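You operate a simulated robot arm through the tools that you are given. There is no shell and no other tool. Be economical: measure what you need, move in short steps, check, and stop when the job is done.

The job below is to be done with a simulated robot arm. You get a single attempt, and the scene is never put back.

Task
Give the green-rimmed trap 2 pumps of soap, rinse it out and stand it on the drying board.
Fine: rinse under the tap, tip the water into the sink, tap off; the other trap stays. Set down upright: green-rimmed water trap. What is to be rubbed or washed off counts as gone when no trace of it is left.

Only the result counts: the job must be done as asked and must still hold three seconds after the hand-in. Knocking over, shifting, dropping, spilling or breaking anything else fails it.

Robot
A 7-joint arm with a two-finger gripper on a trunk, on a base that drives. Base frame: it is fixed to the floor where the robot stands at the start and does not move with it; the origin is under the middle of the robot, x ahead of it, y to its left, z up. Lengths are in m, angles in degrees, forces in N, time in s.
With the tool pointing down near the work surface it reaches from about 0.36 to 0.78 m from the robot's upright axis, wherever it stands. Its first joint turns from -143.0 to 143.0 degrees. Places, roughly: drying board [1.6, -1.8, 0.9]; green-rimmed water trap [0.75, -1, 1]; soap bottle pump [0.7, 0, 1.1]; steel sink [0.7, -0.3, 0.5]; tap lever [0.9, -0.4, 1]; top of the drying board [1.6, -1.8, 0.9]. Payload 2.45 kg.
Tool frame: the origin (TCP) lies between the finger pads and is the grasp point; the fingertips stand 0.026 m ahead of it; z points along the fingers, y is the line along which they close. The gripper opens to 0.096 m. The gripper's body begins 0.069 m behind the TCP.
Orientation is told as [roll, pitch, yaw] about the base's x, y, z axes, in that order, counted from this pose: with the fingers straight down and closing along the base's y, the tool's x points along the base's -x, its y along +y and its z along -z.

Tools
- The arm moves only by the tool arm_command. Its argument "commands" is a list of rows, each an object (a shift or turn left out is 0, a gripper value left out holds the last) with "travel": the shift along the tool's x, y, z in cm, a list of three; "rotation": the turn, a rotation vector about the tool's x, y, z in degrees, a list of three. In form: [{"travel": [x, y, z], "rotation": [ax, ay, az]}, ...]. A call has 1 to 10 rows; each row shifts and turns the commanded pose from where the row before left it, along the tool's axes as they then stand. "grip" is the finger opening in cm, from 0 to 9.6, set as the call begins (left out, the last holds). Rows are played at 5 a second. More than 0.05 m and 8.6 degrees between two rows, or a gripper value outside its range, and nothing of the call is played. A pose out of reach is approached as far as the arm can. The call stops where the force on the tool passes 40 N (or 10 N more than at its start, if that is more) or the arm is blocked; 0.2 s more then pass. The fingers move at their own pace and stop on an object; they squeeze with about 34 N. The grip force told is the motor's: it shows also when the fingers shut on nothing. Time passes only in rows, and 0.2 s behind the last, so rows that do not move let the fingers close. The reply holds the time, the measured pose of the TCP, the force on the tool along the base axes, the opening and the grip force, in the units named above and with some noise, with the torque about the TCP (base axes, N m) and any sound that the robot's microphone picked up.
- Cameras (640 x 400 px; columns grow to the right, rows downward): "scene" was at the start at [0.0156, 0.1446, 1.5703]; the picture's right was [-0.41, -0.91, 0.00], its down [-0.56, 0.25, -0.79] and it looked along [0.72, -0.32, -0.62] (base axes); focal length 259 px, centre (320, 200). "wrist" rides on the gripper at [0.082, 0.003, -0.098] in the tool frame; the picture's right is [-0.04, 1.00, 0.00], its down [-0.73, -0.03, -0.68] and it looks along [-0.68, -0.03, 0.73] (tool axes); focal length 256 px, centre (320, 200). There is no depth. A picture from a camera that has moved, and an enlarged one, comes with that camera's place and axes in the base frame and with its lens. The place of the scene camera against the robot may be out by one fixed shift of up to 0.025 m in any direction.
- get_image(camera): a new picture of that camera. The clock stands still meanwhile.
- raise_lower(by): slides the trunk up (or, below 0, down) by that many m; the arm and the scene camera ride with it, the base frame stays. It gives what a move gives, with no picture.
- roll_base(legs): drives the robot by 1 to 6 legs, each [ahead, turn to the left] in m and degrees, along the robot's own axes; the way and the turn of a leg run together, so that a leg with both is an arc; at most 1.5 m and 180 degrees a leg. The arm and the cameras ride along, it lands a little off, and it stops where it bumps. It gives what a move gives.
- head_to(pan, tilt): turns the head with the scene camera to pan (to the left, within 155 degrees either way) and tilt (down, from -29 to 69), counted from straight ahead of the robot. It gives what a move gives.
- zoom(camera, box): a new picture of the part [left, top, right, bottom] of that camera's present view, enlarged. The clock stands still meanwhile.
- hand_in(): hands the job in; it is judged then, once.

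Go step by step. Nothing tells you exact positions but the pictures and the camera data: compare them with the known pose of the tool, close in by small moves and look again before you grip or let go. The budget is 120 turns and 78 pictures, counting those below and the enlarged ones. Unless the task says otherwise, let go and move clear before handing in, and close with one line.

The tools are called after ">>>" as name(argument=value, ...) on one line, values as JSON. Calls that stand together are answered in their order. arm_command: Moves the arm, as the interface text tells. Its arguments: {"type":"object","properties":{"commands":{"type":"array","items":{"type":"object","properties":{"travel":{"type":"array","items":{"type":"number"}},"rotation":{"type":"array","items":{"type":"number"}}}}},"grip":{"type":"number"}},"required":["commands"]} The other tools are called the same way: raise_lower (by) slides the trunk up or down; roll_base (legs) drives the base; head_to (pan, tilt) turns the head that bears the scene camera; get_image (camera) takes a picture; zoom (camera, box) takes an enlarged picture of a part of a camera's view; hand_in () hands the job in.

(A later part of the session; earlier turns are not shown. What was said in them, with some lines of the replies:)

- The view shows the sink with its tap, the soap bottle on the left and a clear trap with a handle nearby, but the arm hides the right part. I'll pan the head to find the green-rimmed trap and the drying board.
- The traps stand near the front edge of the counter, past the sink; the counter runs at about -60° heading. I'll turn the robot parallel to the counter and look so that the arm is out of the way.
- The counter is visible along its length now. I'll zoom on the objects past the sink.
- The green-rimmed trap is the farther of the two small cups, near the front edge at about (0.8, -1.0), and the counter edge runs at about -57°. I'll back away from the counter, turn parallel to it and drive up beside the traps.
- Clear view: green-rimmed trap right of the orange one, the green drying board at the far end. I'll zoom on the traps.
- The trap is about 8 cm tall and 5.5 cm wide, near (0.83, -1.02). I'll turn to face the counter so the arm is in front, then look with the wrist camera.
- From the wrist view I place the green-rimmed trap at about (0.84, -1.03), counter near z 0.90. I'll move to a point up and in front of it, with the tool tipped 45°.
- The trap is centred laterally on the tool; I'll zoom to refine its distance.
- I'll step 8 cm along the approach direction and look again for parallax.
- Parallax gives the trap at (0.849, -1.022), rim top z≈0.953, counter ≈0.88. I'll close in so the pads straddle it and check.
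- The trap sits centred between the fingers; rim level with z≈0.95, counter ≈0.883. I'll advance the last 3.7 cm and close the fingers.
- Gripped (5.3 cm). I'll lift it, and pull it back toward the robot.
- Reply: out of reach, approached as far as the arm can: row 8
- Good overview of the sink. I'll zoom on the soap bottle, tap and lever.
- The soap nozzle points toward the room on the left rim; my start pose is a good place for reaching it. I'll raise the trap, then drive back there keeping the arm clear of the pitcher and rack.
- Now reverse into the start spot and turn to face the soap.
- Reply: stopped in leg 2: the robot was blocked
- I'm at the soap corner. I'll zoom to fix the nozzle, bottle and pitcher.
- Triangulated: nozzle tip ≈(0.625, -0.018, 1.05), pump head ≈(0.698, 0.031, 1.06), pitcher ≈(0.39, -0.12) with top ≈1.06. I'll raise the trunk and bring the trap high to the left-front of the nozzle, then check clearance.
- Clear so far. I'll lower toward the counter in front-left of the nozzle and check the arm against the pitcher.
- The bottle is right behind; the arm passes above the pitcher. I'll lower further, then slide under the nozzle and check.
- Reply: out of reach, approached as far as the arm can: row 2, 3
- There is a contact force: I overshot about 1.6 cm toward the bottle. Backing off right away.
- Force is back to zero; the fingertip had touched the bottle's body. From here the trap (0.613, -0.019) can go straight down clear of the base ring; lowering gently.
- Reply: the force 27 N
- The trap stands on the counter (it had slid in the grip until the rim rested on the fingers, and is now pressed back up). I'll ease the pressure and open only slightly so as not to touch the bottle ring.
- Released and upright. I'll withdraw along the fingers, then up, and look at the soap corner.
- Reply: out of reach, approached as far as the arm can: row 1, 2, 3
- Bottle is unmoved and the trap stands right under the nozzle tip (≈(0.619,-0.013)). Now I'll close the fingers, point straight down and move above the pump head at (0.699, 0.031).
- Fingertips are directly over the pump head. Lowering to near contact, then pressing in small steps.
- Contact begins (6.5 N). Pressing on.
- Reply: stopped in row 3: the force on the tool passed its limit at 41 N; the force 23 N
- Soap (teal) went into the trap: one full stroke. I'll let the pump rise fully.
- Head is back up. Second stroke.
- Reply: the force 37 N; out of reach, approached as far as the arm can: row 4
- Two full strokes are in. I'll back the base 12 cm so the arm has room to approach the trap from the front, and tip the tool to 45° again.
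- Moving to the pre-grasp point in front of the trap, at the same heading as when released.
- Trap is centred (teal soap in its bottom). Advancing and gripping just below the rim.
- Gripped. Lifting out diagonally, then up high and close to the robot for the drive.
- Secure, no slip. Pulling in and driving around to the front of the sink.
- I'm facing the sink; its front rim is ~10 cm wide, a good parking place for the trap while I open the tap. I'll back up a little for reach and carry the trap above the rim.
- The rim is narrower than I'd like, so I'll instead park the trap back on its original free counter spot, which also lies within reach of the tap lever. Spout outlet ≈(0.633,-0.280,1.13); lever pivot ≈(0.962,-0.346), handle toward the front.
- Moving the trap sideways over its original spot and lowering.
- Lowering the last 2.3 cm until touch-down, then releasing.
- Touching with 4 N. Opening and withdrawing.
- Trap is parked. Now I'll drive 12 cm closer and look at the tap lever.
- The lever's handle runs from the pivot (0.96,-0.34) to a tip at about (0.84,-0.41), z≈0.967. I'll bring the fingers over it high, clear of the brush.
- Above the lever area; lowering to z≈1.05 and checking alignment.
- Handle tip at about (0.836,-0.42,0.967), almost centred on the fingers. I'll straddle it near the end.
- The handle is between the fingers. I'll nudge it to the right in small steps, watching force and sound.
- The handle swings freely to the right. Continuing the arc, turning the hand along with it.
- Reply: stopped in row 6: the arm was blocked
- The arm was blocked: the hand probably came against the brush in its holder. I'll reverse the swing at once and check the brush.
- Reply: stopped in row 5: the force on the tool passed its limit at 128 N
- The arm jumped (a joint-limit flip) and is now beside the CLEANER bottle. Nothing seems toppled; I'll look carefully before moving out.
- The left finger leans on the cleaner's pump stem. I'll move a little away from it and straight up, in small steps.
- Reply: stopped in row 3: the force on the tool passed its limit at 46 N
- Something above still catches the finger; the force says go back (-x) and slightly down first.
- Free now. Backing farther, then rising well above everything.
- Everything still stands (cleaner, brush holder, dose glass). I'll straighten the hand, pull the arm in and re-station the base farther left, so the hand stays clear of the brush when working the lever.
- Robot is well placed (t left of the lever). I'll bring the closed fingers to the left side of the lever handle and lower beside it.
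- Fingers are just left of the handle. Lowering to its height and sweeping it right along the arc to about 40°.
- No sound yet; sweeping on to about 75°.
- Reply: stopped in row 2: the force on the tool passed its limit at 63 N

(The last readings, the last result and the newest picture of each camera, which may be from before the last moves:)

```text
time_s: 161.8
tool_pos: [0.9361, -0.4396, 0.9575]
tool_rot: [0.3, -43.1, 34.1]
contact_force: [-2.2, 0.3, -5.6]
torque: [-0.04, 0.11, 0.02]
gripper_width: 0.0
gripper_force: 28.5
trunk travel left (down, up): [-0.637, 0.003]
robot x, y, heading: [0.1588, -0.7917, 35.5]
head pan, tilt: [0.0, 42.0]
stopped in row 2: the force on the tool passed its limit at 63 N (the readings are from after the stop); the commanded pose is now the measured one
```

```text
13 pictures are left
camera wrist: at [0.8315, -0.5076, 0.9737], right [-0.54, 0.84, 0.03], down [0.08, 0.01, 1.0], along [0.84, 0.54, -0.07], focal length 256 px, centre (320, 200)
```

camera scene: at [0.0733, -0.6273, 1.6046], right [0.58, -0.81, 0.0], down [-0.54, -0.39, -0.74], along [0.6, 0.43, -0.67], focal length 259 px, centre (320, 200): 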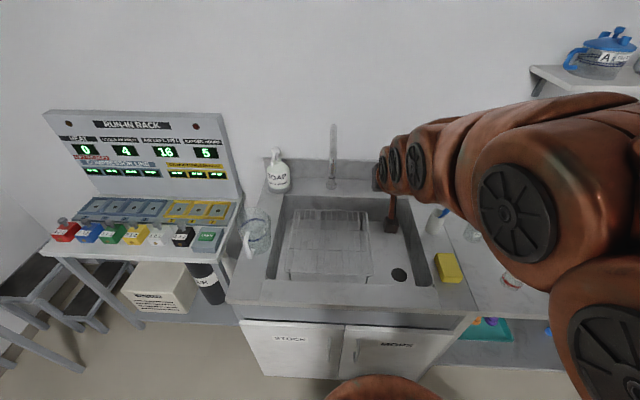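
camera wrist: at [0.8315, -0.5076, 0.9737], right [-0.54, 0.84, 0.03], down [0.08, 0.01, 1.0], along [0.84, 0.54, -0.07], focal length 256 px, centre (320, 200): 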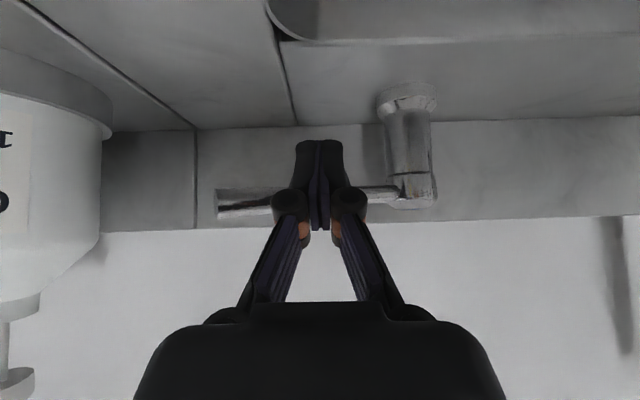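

The handle is now fully swung right (at its stop). Checking the spout for water.

>>> zoom(camera="scene", box=[270, 110, 430, 290])

```text
2.22 times, centred on (350, 200) of scene
camera zoom: at [0.0728, -0.6276, 1.6045], right [0.58, -0.81, 0.0], down [-0.54, -0.39, -0.74], along [0.6, 0.43, -0.67], focal length 575 px, centre (253, 200)
```

zoom: 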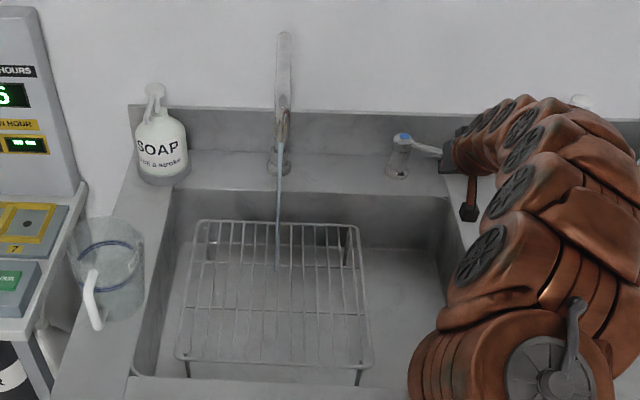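

Water is running. I'll back the hand off the handle, rise, pull in, and drive back to the trap.

>>> arm_command(commands=[{"travel": [1.0, 0.2, -1.0]}, {"travel": [1.2, 0.5, -1.2]}, {"travel": [-2, 0.5, -2.5]}, {"travel": [-3, 0, -3]}, {"travel": [-3, 0, -3]}, {"travel": [-3, 0, -3]}, {"travel": [-3, 0, -3]}, {}])

>>> arm_command(commands=[{"travel": [3.3, 0, -3.3]}, {"travel": [3.3, 0, -3.3]}, {"travel": [3.3, 0, -3.3]}, {"travel": [3.3, 0, -3.3]}, {"travel": [3.3, 0, -3.3]}, {"travel": [3.3, 0, -3.3]}, {}], grip=7.6)

>>> roll_base(legs=[[0, -92], [0.29, 0], [0, 90], [-0.12, 0]])

```text
time_s: 163.6
tool_pos: [0.9084, -0.4457, 1.1595]
tool_rot: [0.4, -43.3, 34.0]
contact_force: [0.3, 0.3, 0.9]
torque: [0.01, 0.0, 0.01]
gripper_width: 0.0
gripper_force: 28.3
trunk travel left (down, up): [-0.637, 0.003]
robot x, y, heading: [0.1624, -0.7899, 35.8]
head pan, tilt: [0.0, 42.0]
```

```text
time_s: 165.2
tool_pos: [0.6767, -0.6052, 1.1675]
tool_rot: [0.4, -43.2, 34.1]
contact_force: [-1.0, 0.6, -0.3]
torque: [0.02, 0.0, -0.04]
gripper_width: 0.0761
gripper_force: 0.1
trunk travel left (down, up): [-0.637, 0.003]
robot x, y, heading: [0.1667, -0.7913, 35.9]
head pan, tilt: [0.0, 42.0]
```

```text
time_s: 175.6
tool_pos: [0.7506, -0.9466, 1.1699]
tool_rot: [0.4, -43.2, 30.1]
contact_force: [-0.4, -0.4, 0.5]
torque: [-0.02, 0.03, -0.01]
gripper_width: 0.0761
gripper_force: 0.0
trunk travel left (down, up): [-0.637, 0.003]
robot x, y, heading: [0.2234, -1.0993, 32.1]
head pan, tilt: [0.0, 42.0]
```

Moving to the pre-grasp point of the trap.

>>> arm_command(commands=[{"rotation": [-0.3, -1.9, 0]}, {"travel": [3.27, -2.85, 1.73]}, {"travel": [3.27, -2.85, 1.73]}, {"travel": [3.27, -2.85, 1.73]}, {"travel": [3.27, -2.85, 1.73]}, {}])

>>> get_image(camera="wrist")

```text
time_s: 177.0
tool_pos: [0.7711, -1.0669, 1.0235]
tool_rot: [0.6, -45.1, 30.0]
contact_force: [0.3, -0.4, -0.1]
torque: [0.0, 0.0, 0.02]
gripper_width: 0.0757
gripper_force: 0.1
trunk travel left (down, up): [-0.637, 0.003]
robot x, y, heading: [0.2251, -1.0984, 32.0]
head pan, tilt: [0.0, 42.0]
```

```text
11 pictures are left
camera wrist: at [0.6605, -1.1281, 1.0354], right [-0.48, 0.87, 0.04], down [0.05, -0.01, 1.0], along [0.87, 0.48, -0.04], focal length 256 px, centre (320, 200)
```

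wrist: 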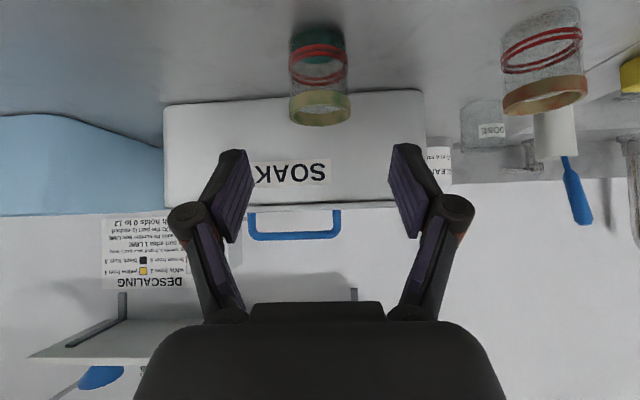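

Centred. Advancing and gripping.

>>> arm_command(commands=[{"travel": [0, 0.05, 3.5]}, {"travel": [-0.1, 0, 3.5]}, {"travel": [-0.1, 0, 3.0]}, {"travel": [0, 0, 2.5]}, {}])

>>> arm_command(commands=[{}, {}, {}, {}, {}], grip=3)

>>> arm_command(commands=[{"travel": [-1, 0, -1]}, {"travel": [-2, 0, -2]}, {"travel": [-3, 0, -3]}, {"travel": [-3, 0, -3]}, {"travel": [-3, 0, -3]}, {"travel": [-3, 0, -3]}, {}])

```text
time_s: 178.2
tool_pos: [0.8483, -1.0194, 0.939]
tool_rot: [0.6, -45.3, 30.0]
contact_force: [0.5, 0.5, -0.6]
torque: [0.02, -0.01, -0.01]
gripper_width: 0.076
gripper_force: 0.0
trunk travel left (down, up): [-0.637, 0.003]
robot x, y, heading: [0.2264, -1.0973, 31.9]
head pan, tilt: [0.0, 42.0]
```

```text
time_s: 179.4
tool_pos: [0.8493, -1.0191, 0.9393]
tool_rot: [0.7, -45.1, 30.1]
contact_force: [0.9, 0.3, 1.8]
torque: [-0.02, -0.04, 0.02]
gripper_width: 0.0524
gripper_force: 34.1
trunk travel left (down, up): [-0.637, 0.003]
robot x, y, heading: [0.2281, -1.0938, 32.0]
head pan, tilt: [0.0, 42.0]
```

```text
time_s: 181.0
tool_pos: [0.8477, -1.0215, 1.152]
tool_rot: [0.8, -45.1, 30.0]
contact_force: [0.3, 1.0, -0.1]
torque: [0.0, -0.02, -0.02]
gripper_width: 0.0524
gripper_force: 33.4
trunk travel left (down, up): [-0.637, 0.003]
robot x, y, heading: [0.2282, -1.0951, 31.8]
head pan, tilt: [0.0, 42.0]
```

Lifted with the soap inside. Pulling in and driving to the sink station.

>>> arm_command(commands=[{"travel": [2.4, 0, -2.4]}, {"travel": [2.4, 0, -2.4]}, {"travel": [2.4, 0, -2.4]}, {}])

>>> roll_base(legs=[[0, -90], [-0.3, 0], [0, 92], [0.1, 0]])

```text
time_s: 182.0
tool_pos: [0.7595, -1.0741, 1.1519]
tool_rot: [0.9, -45.2, 30.1]
contact_force: [0.3, 0.7, -1.4]
torque: [0.0, 0.02, -0.02]
gripper_width: 0.0528
gripper_force: 33.9
trunk travel left (down, up): [-0.637, 0.003]
robot x, y, heading: [0.2261, -1.0948, 31.9]
head pan, tilt: [0.0, 42.0]
```

```text
time_s: 192.5
tool_pos: [0.6929, -0.775, 1.1516]
tool_rot: [0.7, -45.2, 29.3]
contact_force: [-0.1, 0.4, 0.1]
torque: [-0.02, -0.02, 0.03]
gripper_width: 0.0524
gripper_force: 34.0
trunk travel left (down, up): [-0.637, 0.003]
robot x, y, heading: [0.1549, -0.7923, 31.3]
head pan, tilt: [0.0, 42.0]
```

Moving the trap sideways to line up with the spout, then lower.

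>>> arm_command(commands=[{"travel": [0, 4.61, 0]}, {"travel": [0, 4.61, 0]}, {"travel": [0, 4.61, 0]}, {"travel": [0, 4.61, 0]}, {"travel": [0, 4.61, 0]}, {"travel": [0, 4.61, 0]}, {"travel": [0, 4.61, 0]}, {"travel": [0, 4.61, 0]}, {"travel": [0, 4.61, 0]}, {"travel": [0, 4.61, 0]}])

>>> arm_command(commands=[{"travel": [2.8, 0, 2.8]}, {"travel": [2.8, 0, 2.8]}, {"travel": [2.0, 0, 2.0]}, {}])

>>> get_image(camera="wrist")

```text
time_s: 194.7
tool_pos: [0.4763, -0.3825, 1.166]
tool_rot: [0.9, -45.1, 29.4]
contact_force: [0.5, -0.3, -0.5]
torque: [-0.01, 0.01, 0.02]
gripper_width: 0.0523
gripper_force: 34.0
out of reach, approached as far as the arm can: row 4, 5
trunk travel left (down, up): [-0.637, 0.003]
robot x, y, heading: [0.1587, -0.7898, 31.1]
head pan, tilt: [0.0, 42.0]
```

```text
time_s: 195.7
tool_pos: [0.4775, -0.3762, 1.0631]
tool_rot: [1.5, -45.2, 29.4]
contact_force: [0.2, 0.6, 0.4]
torque: [0.0, 0.0, -0.01]
gripper_width: 0.0522
gripper_force: 33.9
out of reach, approached as far as the arm can: row 3
trunk travel left (down, up): [-0.637, 0.003]
robot x, y, heading: [0.1593, -0.7931, 31.4]
head pan, tilt: [0.0, 42.0]
```

```text
10 pictures are left
camera wrist: at [0.366, -0.437, 1.0755], right [-0.48, 0.88, 0.05], down [0.05, -0.02, 1.0], along [0.88, 0.48, -0.04], focal length 256 px, centre (320, 200)
```

wrist: 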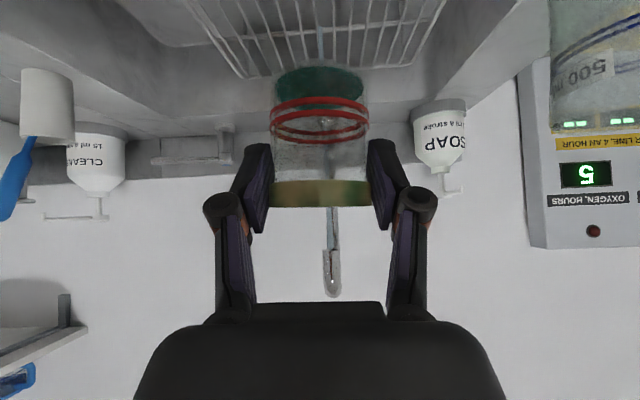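

The stream is straight ahead, 1 cm to the left. Moving the trap forward under it and holding two seconds.

>>> arm_command(commands=[{"travel": [-2.8, 0.2, 3.65]}, {"travel": [-2.8, 0.2, 3.65]}, {"travel": [-2.8, 0.2, 3.65]}, {"travel": [-2.8, 0.2, 3.65]}, {}, {}, {}, {}, {}, {}])

>>> get_image(camera="wrist")

```text
time_s: 197.9
tool_pos: [0.632, -0.2813, 1.036]
tool_rot: [0.7, -45.1, 29.3]
contact_force: [-0.6, -1.1, -1.3]
torque: [-0.03, 0.01, -0.02]
gripper_width: 0.0527
gripper_force: 33.6
trunk travel left (down, up): [-0.637, 0.003]
robot x, y, heading: [0.1588, -0.7957, 31.3]
head pan, tilt: [0.0, 42.0]
```

```text
9 pictures are left
camera wrist: at [0.5214, -0.3423, 1.0465], right [-0.47, 0.88, 0.04], down [0.05, -0.02, 1.0], along [0.88, 0.47, -0.04], focal length 256 px, centre (320, 200)
```

wrist: 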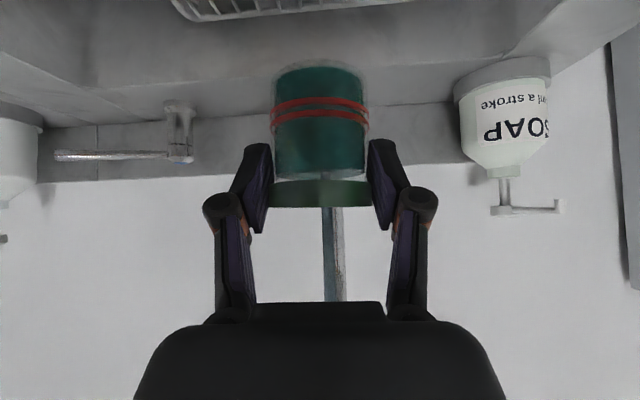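

The trap is full of soapy water. I'll move it 12 cm to the right over the sink and tip it by pitching up and rolling the hand.

>>> arm_command(commands=[{"travel": [-0.5, -4, -0.5]}, {"travel": [-1, -4, -1]}, {"travel": [-1, -4, -1]}, {"rotation": [0, -8.4, 0]}, {"rotation": [0, -8.4, 0]}, {"rotation": [0, -8.4, 0]}, {"rotation": [0, -8.4, 0]}, {"rotation": [0, -8.4, 0]}, {}])

>>> arm_command(commands=[{"rotation": [0, 0, 8.4]}, {"rotation": [0, 0, 8.4]}, {"rotation": [0, 0, 8.4]}, {"rotation": [0, 0, 8.4]}, {"rotation": [0, 0, 8.4]}, {}])

```text
time_s: 199.9
tool_pos: [0.6936, -0.3807, 1.0838]
tool_rot: [11.0, -87.3, 18.8]
contact_force: [-0.8, -0.2, -2.0]
torque: [-0.02, 0.02, -0.04]
gripper_width: 0.0524
gripper_force: 33.6
out of reach, approached as far as the arm can: row 8
trunk travel left (down, up): [-0.637, 0.003]
robot x, y, heading: [0.1579, -0.7959, 31.3]
head pan, tilt: [0.0, 42.0]
```

```text
time_s: 201.3
tool_pos: [0.6931, -0.3806, 1.0825]
tool_rot: [85.9, -47.2, -57.1]
contact_force: [-0.2, -1.0, -1.3]
torque: [-0.03, 0.0, -0.01]
gripper_width: 0.0524
gripper_force: 33.8
trunk travel left (down, up): [-0.637, 0.003]
robot x, y, heading: [0.1582, -0.7937, 31.3]
head pan, tilt: [0.0, 42.0]
```

Rolling works in this direction; continuing to about 126° so it empties.

>>> arm_command(commands=[{"rotation": [0, 0, 8.4]}, {"rotation": [0, 0, 8.4]}, {"rotation": [0, 0, 8.4]}, {"rotation": [0, 0, 8.4]}, {"rotation": [0, 0, 8.4]}, {"rotation": [0, 0, 8.4]}, {"rotation": [0, 0, 8.4]}, {"rotation": [0, 0, 8.4]}, {"rotation": [0, 0, 8.4]}, {"rotation": [0, 0, 8.4]}])

>>> get_image(camera="wrist")

```text
time_s: 203.5
tool_pos: [0.6937, -0.3801, 1.082]
tool_rot: [86.5, 36.6, -62.2]
contact_force: [0.3, 0.5, 0.6]
torque: [-0.03, -0.03, 0.0]
gripper_width: 0.0523
gripper_force: 33.9
trunk travel left (down, up): [-0.637, 0.003]
robot x, y, heading: [0.1596, -0.7912, 31.1]
head pan, tilt: [0.0, 42.0]
```

```text
8 pictures are left
camera wrist: at [0.5798, -0.3716, 1.1391], right [0.35, -0.53, 0.78], down [-0.32, -0.84, -0.43], along [0.88, -0.1, -0.46], focal length 256 px, centre (320, 200)
```

wrist: 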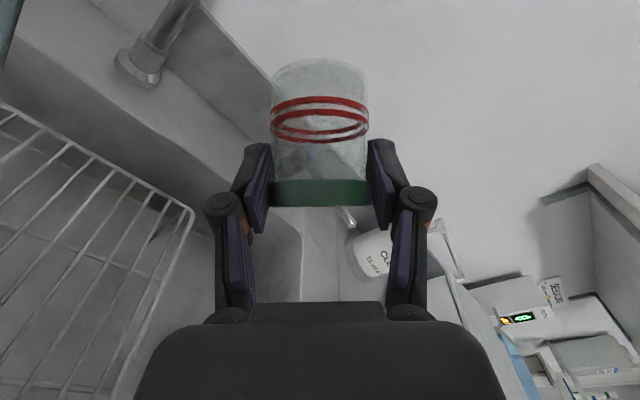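

It has emptied and the rim is now clean green. I'll right it and rinse a second time.

>>> arm_command(commands=[{"rotation": [0, 0, -8.4]}, {"rotation": [0, 0, -8.4]}, {"rotation": [0, 0, -8.4]}, {"rotation": [0, 0, -8.4]}, {"rotation": [0, 0, -8.4]}, {"rotation": [0, 0, -8.4]}, {"rotation": [0, 0, -8.4]}, {"rotation": [0, 0, -8.4]}, {"rotation": [0, 0, -8.4]}, {"rotation": [0, 0, -8.4]}])

>>> arm_command(commands=[{"rotation": [0, 0, -8.4]}, {"rotation": [0, 0, -8.4]}, {"rotation": [0, 0, -8.4]}, {"rotation": [0, 0, -8.4]}, {"rotation": [0, 0, -8.4]}, {}])

>>> arm_command(commands=[{"rotation": [0, 8.4, 0]}, {"rotation": [0, 8.4, 0]}, {"rotation": [0, 8.4, 0]}, {"rotation": [0, 8.4, 0]}, {"rotation": [0, 8.4, 0]}, {}])

```text
time_s: 205.7
tool_pos: [0.6939, -0.3794, 1.0829]
tool_rot: [85.8, -47.6, -56.9]
contact_force: [-0.4, 0.8, -0.3]
torque: [0.01, 0.03, 0.02]
gripper_width: 0.0522
gripper_force: 34.3
trunk travel left (down, up): [-0.637, 0.003]
robot x, y, heading: [0.1601, -0.7916, 31.2]
head pan, tilt: [0.0, 42.0]
```

```text
time_s: 207.1
tool_pos: [0.6935, -0.3801, 1.0821]
tool_rot: [8.6, -87.2, 21.1]
contact_force: [0.1, 0.8, -0.5]
torque: [0.02, 0.04, -0.01]
gripper_width: 0.0521
gripper_force: 33.9
trunk travel left (down, up): [-0.637, 0.003]
robot x, y, heading: [0.1591, -0.7914, 31.2]
head pan, tilt: [0.0, 42.0]
```

```text
time_s: 208.5
tool_pos: [0.6944, -0.3791, 1.0833]
tool_rot: [0.6, -45.1, 29.4]
contact_force: [-0.3, 0.2, -0.8]
torque: [-0.02, -0.01, 0.0]
gripper_width: 0.0522
gripper_force: 33.6
trunk travel left (down, up): [-0.637, 0.003]
robot x, y, heading: [0.1587, -0.7904, 31.2]
head pan, tilt: [0.0, 42.0]
```

Upright again. Back under the stream to refill.

>>> arm_command(commands=[{"travel": [1.68, 0, 1.65]}, {"travel": [1.68, 0, 1.65]}, {"travel": [0.15, 3.87, -0.15]}, {"travel": [0.15, 3.87, -0.15]}, {"travel": [0.15, 3.87, -0.15]}, {}, {}, {}, {}, {}])

>>> arm_command(commands=[{}, {}, {}, {}, {}])

>>> get_image(camera="wrist")

```text
time_s: 210.7
tool_pos: [0.631, -0.2816, 1.0359]
tool_rot: [0.7, -45.1, 29.3]
contact_force: [-0.7, -0.6, -0.5]
torque: [-0.01, 0.05, 0.0]
gripper_width: 0.0525
gripper_force: 34.2
trunk travel left (down, up): [-0.637, 0.003]
robot x, y, heading: [0.1624, -0.7918, 31.3]
head pan, tilt: [0.0, 42.0]
```

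```text
time_s: 211.9
tool_pos: [0.6311, -0.2827, 1.0342]
tool_rot: [0.7, -45.1, 29.3]
contact_force: [-0.2, 0.0, -2.1]
torque: [-0.01, 0.01, 0.01]
gripper_width: 0.0524
gripper_force: 34.0
trunk travel left (down, up): [-0.637, 0.003]
robot x, y, heading: [0.1576, -0.7897, 31.2]
head pan, tilt: [0.0, 42.0]
```

```text
7 pictures are left
camera wrist: at [0.5209, -0.3421, 1.0472], right [-0.47, 0.88, 0.04], down [0.05, -0.02, 1.0], along [0.88, 0.47, -0.04], focal length 256 px, centre (320, 200)
```

wrist: 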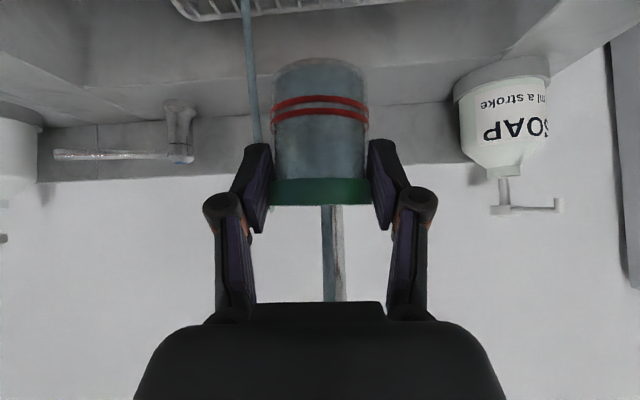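

The water is now clear (no teal). Tipping it out again the same way.

>>> arm_command(commands=[{"travel": [-0.5, -4, -0.5]}, {"travel": [-1, -4, -1]}, {"travel": [-1, -4, -1]}, {"rotation": [0, -8.4, 0]}, {"rotation": [0, -8.4, 0]}, {"rotation": [0, -8.4, 0]}, {"rotation": [0, -8.4, 0]}, {"rotation": [0, -8.4, 0]}, {}])

>>> arm_command(commands=[{"rotation": [0, 0, 8.4]}, {"rotation": [0, 0, 8.4]}, {"rotation": [0, 0, 8.4]}, {"rotation": [0, 0, 8.4]}, {"rotation": [0, 0, 8.4]}, {"rotation": [0, 0, 8.4]}, {"rotation": [0, 0, 8.4]}, {"rotation": [0, 0, 8.4]}, {"rotation": [0, 0, 8.4]}, {"rotation": [0, 0, 8.4]}])

>>> arm_command(commands=[{"rotation": [0, 0, 8.4]}, {"rotation": [0, 0, 8.4]}, {"rotation": [0, 0, 8.4]}, {"rotation": [0, 0, 8.4]}, {"rotation": [0, 0, 8.4]}, {}, {}, {}])

>>> arm_command(commands=[{"rotation": [0, 0, -8.4]}, {"rotation": [0, 0, -8.4]}, {"rotation": [0, 0, -8.4]}, {"rotation": [0, 0, -8.4]}, {"rotation": [0, 0, -8.4]}, {"rotation": [0, 0, -8.4]}, {"rotation": [0, 0, -8.4]}, {"rotation": [0, 0, -8.4]}, {"rotation": [0, 0, -8.4]}, {"rotation": [0, 0, -8.4]}])

>>> arm_command(commands=[{"rotation": [0, 0, -8.4]}, {"rotation": [0, 0, -8.4]}, {"rotation": [0, 0, -8.4]}, {"rotation": [0, 0, -8.4]}, {"rotation": [0, 0, -8.4]}, {}])

>>> arm_command(commands=[{"rotation": [0, 8.4, 0]}, {"rotation": [0, 8.4, 0]}, {"rotation": [0, 8.4, 0]}, {"rotation": [0, 8.4, 0]}, {"rotation": [0, 8.4, 0]}, {}])

>>> get_image(camera="wrist")

```text
time_s: 213.9
tool_pos: [0.694, -0.383, 1.071]
tool_rot: [11.0, -87.1, 18.6]
contact_force: [0.4, 0.4, -1.8]
torque: [-0.02, -0.01, 0.03]
gripper_width: 0.0525
gripper_force: 34.7
out of reach, approached as far as the arm can: row 8
trunk travel left (down, up): [-0.637, 0.003]
robot x, y, heading: [0.1584, -0.7869, 31.3]
head pan, tilt: [0.0, 42.0]
```

```text
time_s: 216.1
tool_pos: [0.6942, -0.3834, 1.0716]
tool_rot: [87.1, -5.4, -59.9]
contact_force: [0.2, 0.1, -0.1]
torque: [0.01, 0.01, 0.03]
gripper_width: 0.0519
gripper_force: 34.5
trunk travel left (down, up): [-0.637, 0.003]
robot x, y, heading: [0.159, -0.7924, 31.4]
head pan, tilt: [0.0, 42.0]
```

```text
time_s: 217.9
tool_pos: [0.6942, -0.3821, 1.0729]
tool_rot: [86.5, 36.5, -62.3]
contact_force: [0.7, 0.2, 0.6]
torque: [-0.04, 0.02, -0.05]
gripper_width: 0.0518
gripper_force: 33.8
trunk travel left (down, up): [-0.637, 0.003]
robot x, y, heading: [0.1597, -0.7901, 31.3]
head pan, tilt: [0.0, 42.0]
```

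```text
time_s: 220.1
tool_pos: [0.6938, -0.381, 1.0722]
tool_rot: [85.8, -47.5, -57.0]
contact_force: [-0.3, 0.2, -0.3]
torque: [0.0, 0.0, -0.04]
gripper_width: 0.0518
gripper_force: 34.3
trunk travel left (down, up): [-0.637, 0.003]
robot x, y, heading: [0.1591, -0.7929, 30.9]
head pan, tilt: [0.0, 42.0]
```

```text
time_s: 221.5
tool_pos: [0.6937, -0.3823, 1.0721]
tool_rot: [8.2, -87.1, 21.5]
contact_force: [0.8, 0.6, -0.5]
torque: [-0.03, 0.04, 0.01]
gripper_width: 0.052
gripper_force: 34.0
trunk travel left (down, up): [-0.637, 0.003]
robot x, y, heading: [0.1623, -0.7899, 31.2]
head pan, tilt: [0.0, 42.0]
```

```text
time_s: 222.9
tool_pos: [0.6936, -0.3845, 1.0713]
tool_rot: [0.8, -45.2, 29.4]
contact_force: [-0.3, 0.5, 0.0]
torque: [0.03, 0.03, 0.0]
gripper_width: 0.0516
gripper_force: 33.8
trunk travel left (down, up): [-0.637, 0.003]
robot x, y, heading: [0.1606, -0.7913, 31.3]
head pan, tilt: [0.0, 42.0]
```

```text
6 pictures are left
camera wrist: at [0.5829, -0.4428, 1.0842], right [-0.47, 0.88, 0.04], down [0.05, -0.01, 1.0], along [0.88, 0.47, -0.04], focal length 256 px, centre (320, 200)
```

wrist: 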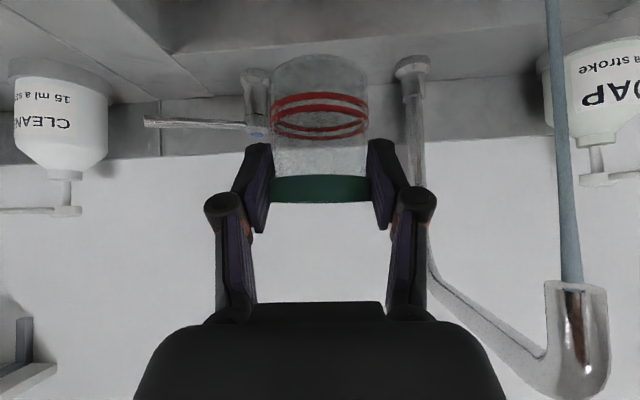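

Empty and clean. Now I'll raise it, pull in, and drive along the counter to the drying board.

>>> arm_command(commands=[{"travel": [2.5, 0, -2.5]}, {"travel": [2.5, 0, -2.5]}, {"travel": [2.5, 0, -2.5]}, {"travel": [2.5, 0, -2.5]}, {"travel": [-2.5, 0, -2.5]}, {"travel": [-2.5, 0, -2.5]}, {"travel": [-2.5, 0, -2.5]}, {}])

>>> roll_base(legs=[[-0.1, 0], [0, -88], [0.83, 0], [0.83, 0], [0, 88]])

>>> get_image(camera="scene")

```text
time_s: 224.7
tool_pos: [0.5806, -0.4487, 1.1766]
tool_rot: [0.8, -45.1, 29.4]
contact_force: [0.3, -0.7, 0.4]
torque: [-0.04, 0.02, -0.03]
gripper_width: 0.0517
gripper_force: 34.5
out of reach, approached as far as the arm can: row 4
trunk travel left (down, up): [-0.637, 0.003]
robot x, y, heading: [0.159, -0.7945, 31.4]
head pan, tilt: [0.0, 42.0]
```

```text
time_s: 241.4
tool_pos: [1.4351, -1.8619, 1.1778]
tool_rot: [0.7, -45.1, 31.7]
contact_force: [0.1, 0.1, 0.1]
torque: [-0.01, 0.01, 0.02]
gripper_width: 0.0513
gripper_force: 33.7
trunk travel left (down, up): [-0.637, 0.003]
robot x, y, heading: [1.0259, -2.221, 33.3]
head pan, tilt: [0.0, 42.0]
```

```text
5 pictures are left
camera scene: at [0.9427, -2.0535, 1.6046], right [0.55, -0.83, 0.0], down [-0.56, -0.37, -0.74], along [0.62, 0.41, -0.67], focal length 259 px, centre (320, 200)
```

scene: 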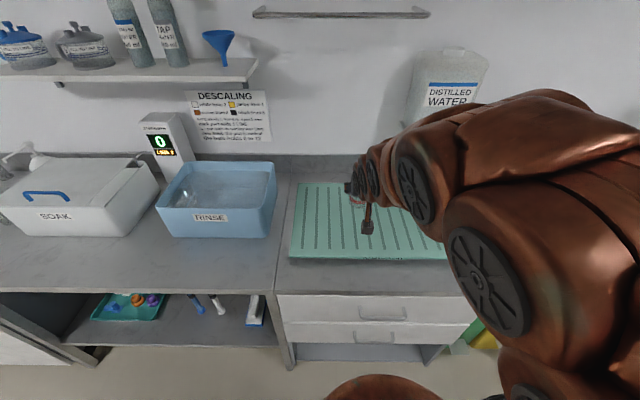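

The board's front-left corner is near (1.31,-1.70); I aim for (1.564,-1.837), well inside it. Moving over and lowering.

>>> arm_command(commands=[{"travel": [-2.9, -1.55, 2.9]}, {"travel": [-2.9, -1.55, 2.9]}, {"travel": [-2.9, -1.55, 2.9]}, {"travel": [2.85, 0, 2.85]}, {"travel": [2.85, 0, 2.85]}, {"travel": [2.85, 0, 2.85]}, {"travel": [2.85, 0, 2.85]}, {"travel": [2.2, 0, 2.2]}, {}])

>>> get_image(camera="wrist")

```text
time_s: 243.4
tool_pos: [1.5647, -1.8338, 0.9852]
tool_rot: [0.7, -45.1, 31.6]
contact_force: [-0.6, -0.7, 0.0]
torque: [-0.02, 0.0, 0.01]
gripper_width: 0.051
gripper_force: 33.9
trunk travel left (down, up): [-0.637, 0.003]
robot x, y, heading: [1.0294, -2.2247, 33.3]
head pan, tilt: [0.0, 42.0]
```

```text
4 pictures are left
camera wrist: at [1.4549, -1.8974, 0.9976], right [-0.51, 0.86, 0.04], down [0.05, -0.01, 1.0], along [0.86, 0.51, -0.04], focal length 256 px, centre (320, 200)
```

wrist: 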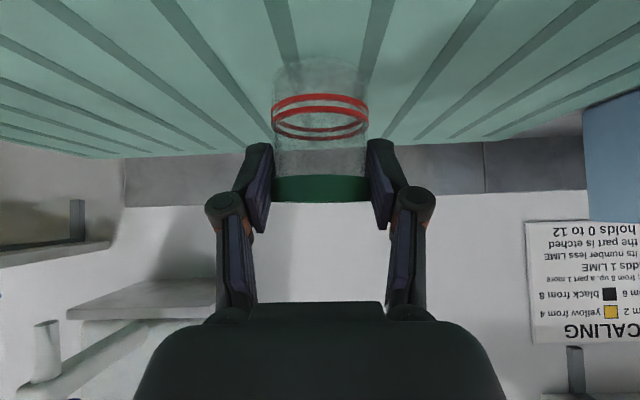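

Over the board. Lowering in small steps to contact.

>>> arm_command(commands=[{"travel": [0.6, 0, 0.6]}, {"travel": [0.5, 0, 0.5]}, {"travel": [0.3, 0, 0.3]}, {"travel": [0.2, 0, 0.2]}, {}])

```text
time_s: 244.6
tool_pos: [1.5631, -1.8307, 0.9637]
tool_rot: [0.8, -45.3, 31.7]
contact_force: [2.1, 7.1, 25.9]
torque: [0.37, -0.42, 0.11]
gripper_width: 0.0489
gripper_force: 33.9
trunk travel left (down, up): [-0.637, 0.003]
robot x, y, heading: [1.0253, -2.2217, 33.4]
head pan, tilt: [0.0, 42.0]
```

On the board (26 N). Easing off slightly and releasing.

>>> arm_command(commands=[{"travel": [-0.35, 0, -0.35]}, {}])

>>> arm_command(commands=[{}, {}, {}], grip=7.6)

>>> get_image(camera="wrist")

```text
time_s: 245.2
tool_pos: [1.5635, -1.8337, 0.9652]
tool_rot: [0.7, -44.7, 31.6]
contact_force: [-0.7, -0.3, -0.7]
torque: [-0.04, 0.02, 0.0]
gripper_width: 0.0489
gripper_force: 33.9
trunk travel left (down, up): [-0.637, 0.003]
robot x, y, heading: [1.0252, -2.2239, 33.6]
head pan, tilt: [0.0, 42.0]
```

```text
time_s: 246.0
tool_pos: [1.565, -1.833, 0.9666]
tool_rot: [0.8, -45.0, 31.7]
contact_force: [0.4, -0.1, -0.1]
torque: [0.0, 0.01, 0.0]
gripper_width: 0.0762
gripper_force: 0.1
trunk travel left (down, up): [-0.637, 0.003]
robot x, y, heading: [1.0251, -2.2206, 33.5]
head pan, tilt: [0.0, 42.0]
```

```text
3 pictures are left
camera wrist: at [1.4553, -1.8971, 0.9788], right [-0.51, 0.86, 0.04], down [0.05, -0.01, 1.0], along [0.86, 0.51, -0.04], focal length 256 px, centre (320, 200)
```

wrist: 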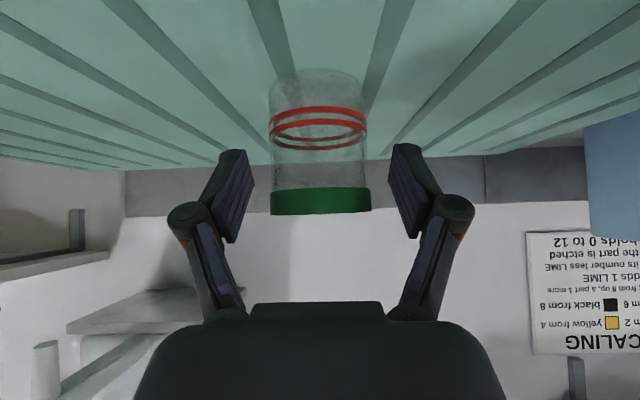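

It stands upright and clean on the board. Withdrawing and driving back to close the tap.

>>> arm_command(commands=[{"travel": [0, 0, -3]}, {"travel": [0, 0, -4]}, {"travel": [0, 0, -4]}, {"travel": [-2, 0, -4]}, {"travel": [-3, 0, -3]}, {"travel": [-3, 0, -3]}, {}])

>>> roll_base(legs=[[0, -90], [-0.83, 0], [-0.83, 0], [0, 90], [0.06, 0]])

```text
time_s: 247.6
tool_pos: [1.4826, -1.8844, 1.1727]
tool_rot: [0.7, -45.1, 31.6]
contact_force: [0.6, 0.3, -0.7]
torque: [0.01, 0.0, 0.04]
gripper_width: 0.076
gripper_force: 0.1
trunk travel left (down, up): [-0.637, 0.003]
robot x, y, heading: [1.0293, -2.2199, 33.5]
head pan, tilt: [0.0, 42.0]
```

```text
time_s: 264.2
tool_pos: [0.6232, -0.4758, 1.1723]
tool_rot: [0.7, -45.2, 32.0]
contact_force: [-0.6, -0.3, 0.3]
torque: [-0.02, -0.02, 0.01]
gripper_width: 0.0764
gripper_force: 0.1
trunk travel left (down, up): [-0.637, 0.003]
robot x, y, heading: [0.167, -0.8151, 33.7]
head pan, tilt: [0.0, 42.0]
```

Trap is done; now the tap. I'll close the fingers, roll 5 cm forward and bring them high near the lever to see the handle.

>>> roll_base(legs=[[0.05, 0]])

>>> arm_command(commands=[{"travel": [-2.72, -2.73, 2.72]}, {"travel": [-2.72, -2.73, 2.72]}, {"travel": [-2.72, -2.73, 2.72]}, {"travel": [-2.72, -2.73, 2.72]}, {"travel": [-2.72, -2.73, 2.72]}, {"travel": [-2.72, -2.73, 2.72]}, {"travel": [2.64, 0, 2.64]}, {"travel": [2.64, 0, 2.64]}, {"travel": [2.64, 0, 2.64]}, {}], grip=0)

>>> get_image(camera="wrist")

```text
time_s: 265.1
tool_pos: [0.6655, -0.4467, 1.1727]
tool_rot: [0.7, -45.2, 32.0]
contact_force: [0.3, -0.4, 0.1]
torque: [0.0, 0.02, 0.01]
gripper_width: 0.0762
gripper_force: 0.0
trunk travel left (down, up): [-0.637, 0.003]
robot x, y, heading: [0.2092, -0.7879, 34.0]
head pan, tilt: [0.0, 42.0]
```

```text
time_s: 267.4
tool_pos: [0.9479, -0.4605, 1.06]
tool_rot: [0.7, -45.2, 32.0]
contact_force: [-0.7, 0.2, -0.3]
torque: [0.01, 0.03, 0.0]
gripper_width: 0.0
gripper_force: 28.2
trunk travel left (down, up): [-0.637, 0.003]
robot x, y, heading: [0.2112, -0.7855, 33.6]
head pan, tilt: [0.0, 42.0]
```

```text
2 pictures are left
camera wrist: at [0.8398, -0.5251, 1.0722], right [-0.51, 0.86, 0.04], down [0.05, -0.01, 1.0], along [0.86, 0.51, -0.04], focal length 256 px, centre (320, 200)
```

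wrist: 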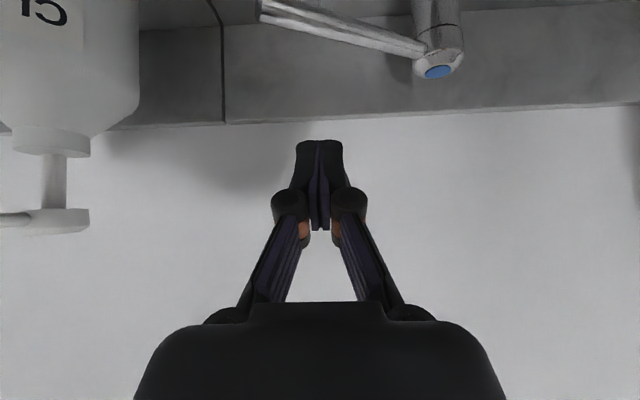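

The handle currently stands about 59° to the right, tip ≈(0.966,-0.481). I'll put the fingers behind it at (1.00,-0.453) and sweep it back to the front.

>>> arm_command(commands=[{"travel": [-1.7, -1.06, 1.7]}, {"travel": [-1.7, -1.06, 1.7]}, {"travel": [2.0, 0, 2.0]}, {"travel": [2.0, 0, 2.0]}, {"travel": [2.0, 0, 2.0]}, {}])

```text
time_s: 268.8
tool_pos: [0.9995, -0.4507, 0.9735]
tool_rot: [0.7, -45.2, 32.1]
contact_force: [-1.0, -0.1, -0.1]
torque: [0.0, -0.02, -0.01]
gripper_width: 0.0
gripper_force: 28.7
trunk travel left (down, up): [-0.637, 0.003]
robot x, y, heading: [0.2134, -0.7879, 34.1]
head pan, tilt: [0.0, 42.0]
```

>>> arm_command(commands=[{"travel": [0.95, 0.98, -0.95]}, {"travel": [0.95, 0.98, -0.95]}, {"travel": [0.8, 0.87, -0.8]}, {"travel": [0.8, 0.87, -0.8]}, {"travel": [0.61, 1.12, -0.61]}, {"travel": [0.61, 1.12, -0.61]}, {"travel": [0.38, 1.31, -0.38]}, {"travel": [0.38, 1.31, -0.38]}, {}])

```text
time_s: 270.8
tool_pos: [0.8881, -0.4214, 0.9764]
tool_rot: [0.8, -45.1, 32.0]
contact_force: [-0.1, 0.2, 0.1]
torque: [0.02, 0.02, -0.03]
gripper_width: 0.0
gripper_force: 28.6
trunk travel left (down, up): [-0.637, 0.003]
robot x, y, heading: [0.2121, -0.7894, 33.5]
head pan, tilt: [0.0, 42.0]
```

Pushing the last bit to the closed stop.

>>> arm_command(commands=[{"travel": [0, 0.5, 0]}, {"travel": [0, 0.4, 0]}, {"travel": [0, 0.4, 0]}, {"travel": [0, 0.3, 0]}])

```text
time_s: 271.9
tool_pos: [0.8819, -0.4147, 0.9749]
tool_rot: [0.9, -45.2, 31.4]
contact_force: [10.0, -14.9, -1.3]
torque: [-0.21, -0.13, 0.03]
gripper_width: 0.0
gripper_force: 28.1
trunk travel left (down, up): [-0.637, 0.003]
robot x, y, heading: [0.2107, -0.7898, 33.5]
head pan, tilt: [0.0, 42.0]
stopped in row 4: the force on the tool passed its limit at 42 N (the readings are from after the stop); the commanded pose is now the measured one
```

The closed stop was reached (42 N against the push). I'll back the fingers off, rise clear and check that no water runs.

>>> arm_command(commands=[{"travel": [0, -1.2, 0]}, {"travel": [0.5, -0.5, -0.5]}, {"travel": [1.5, 0, -2]}, {"travel": [-2.5, 0, -3]}, {"travel": [-3, 0, -3]}, {"travel": [-3, 0, -3]}, {"travel": [-2, 0, -3]}, {"travel": [3.3, 0, -3.3]}, {"travel": [3.3, 0, -3.3]}, {"travel": [3.3, 0, -3.3]}])

>>> get_image(camera="scene")

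```text
time_s: 274.1
tool_pos: [0.7349, -0.5231, 1.1401]
tool_rot: [0.9, -45.4, 31.5]
contact_force: [0.0, 0.9, -0.5]
torque: [0.0, 0.0, -0.02]
gripper_width: 0.0001
gripper_force: 28.1
trunk travel left (down, up): [-0.637, 0.003]
robot x, y, heading: [0.2099, -0.7886, 33.5]
head pan, tilt: [0.0, 42.0]
```

```text
1 pictures are left
camera scene: at [0.1264, -0.6193, 1.6046], right [0.55, -0.83, 0.0], down [-0.56, -0.37, -0.74], along [0.62, 0.41, -0.67], focal length 259 px, centre (320, 200)
```

scene: 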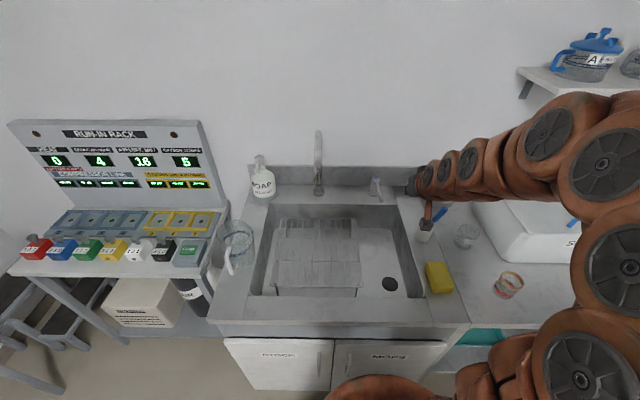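

The lever points forward again. One last zoom to confirm the spout is dry.

>>> zoom(camera="scene", box=[270, 110, 430, 270])

```text
2.50 times, centred on (350, 190) of scene
camera zoom: at [0.1264, -0.6193, 1.6046], right [0.55, -0.83, 0.0], down [-0.56, -0.37, -0.74], along [0.62, 0.41, -0.67], focal length 647 px, centre (245, 225)
```

zoom: 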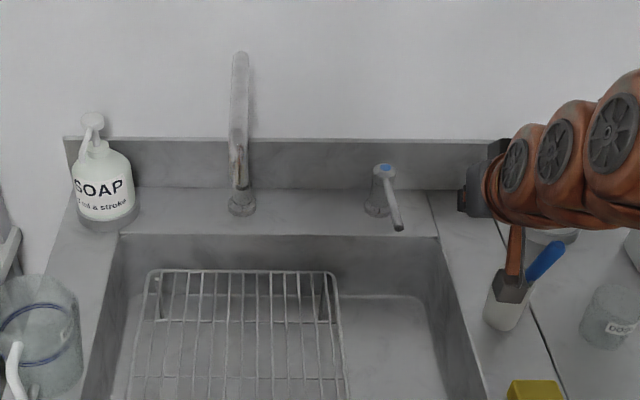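

The stream has stopped, the hand is clear, and the trap stands on the drying board. Handing in.

>>> hand_in()

```text
The job is handed in.
```

The green-rimmed trap got 2 pumps of soap, was rinsed twice until the water ran clear, and was tipped into the sink each time. It now stands upright on the drying board with the tap off. While I was opening the tap, the arm knocked hard (up to 128 N) against the CLEANER pump bottle and probably touched the brush in its holder. Both still stood afterwards, but the bottle's pump or the brush may have moved slightly.
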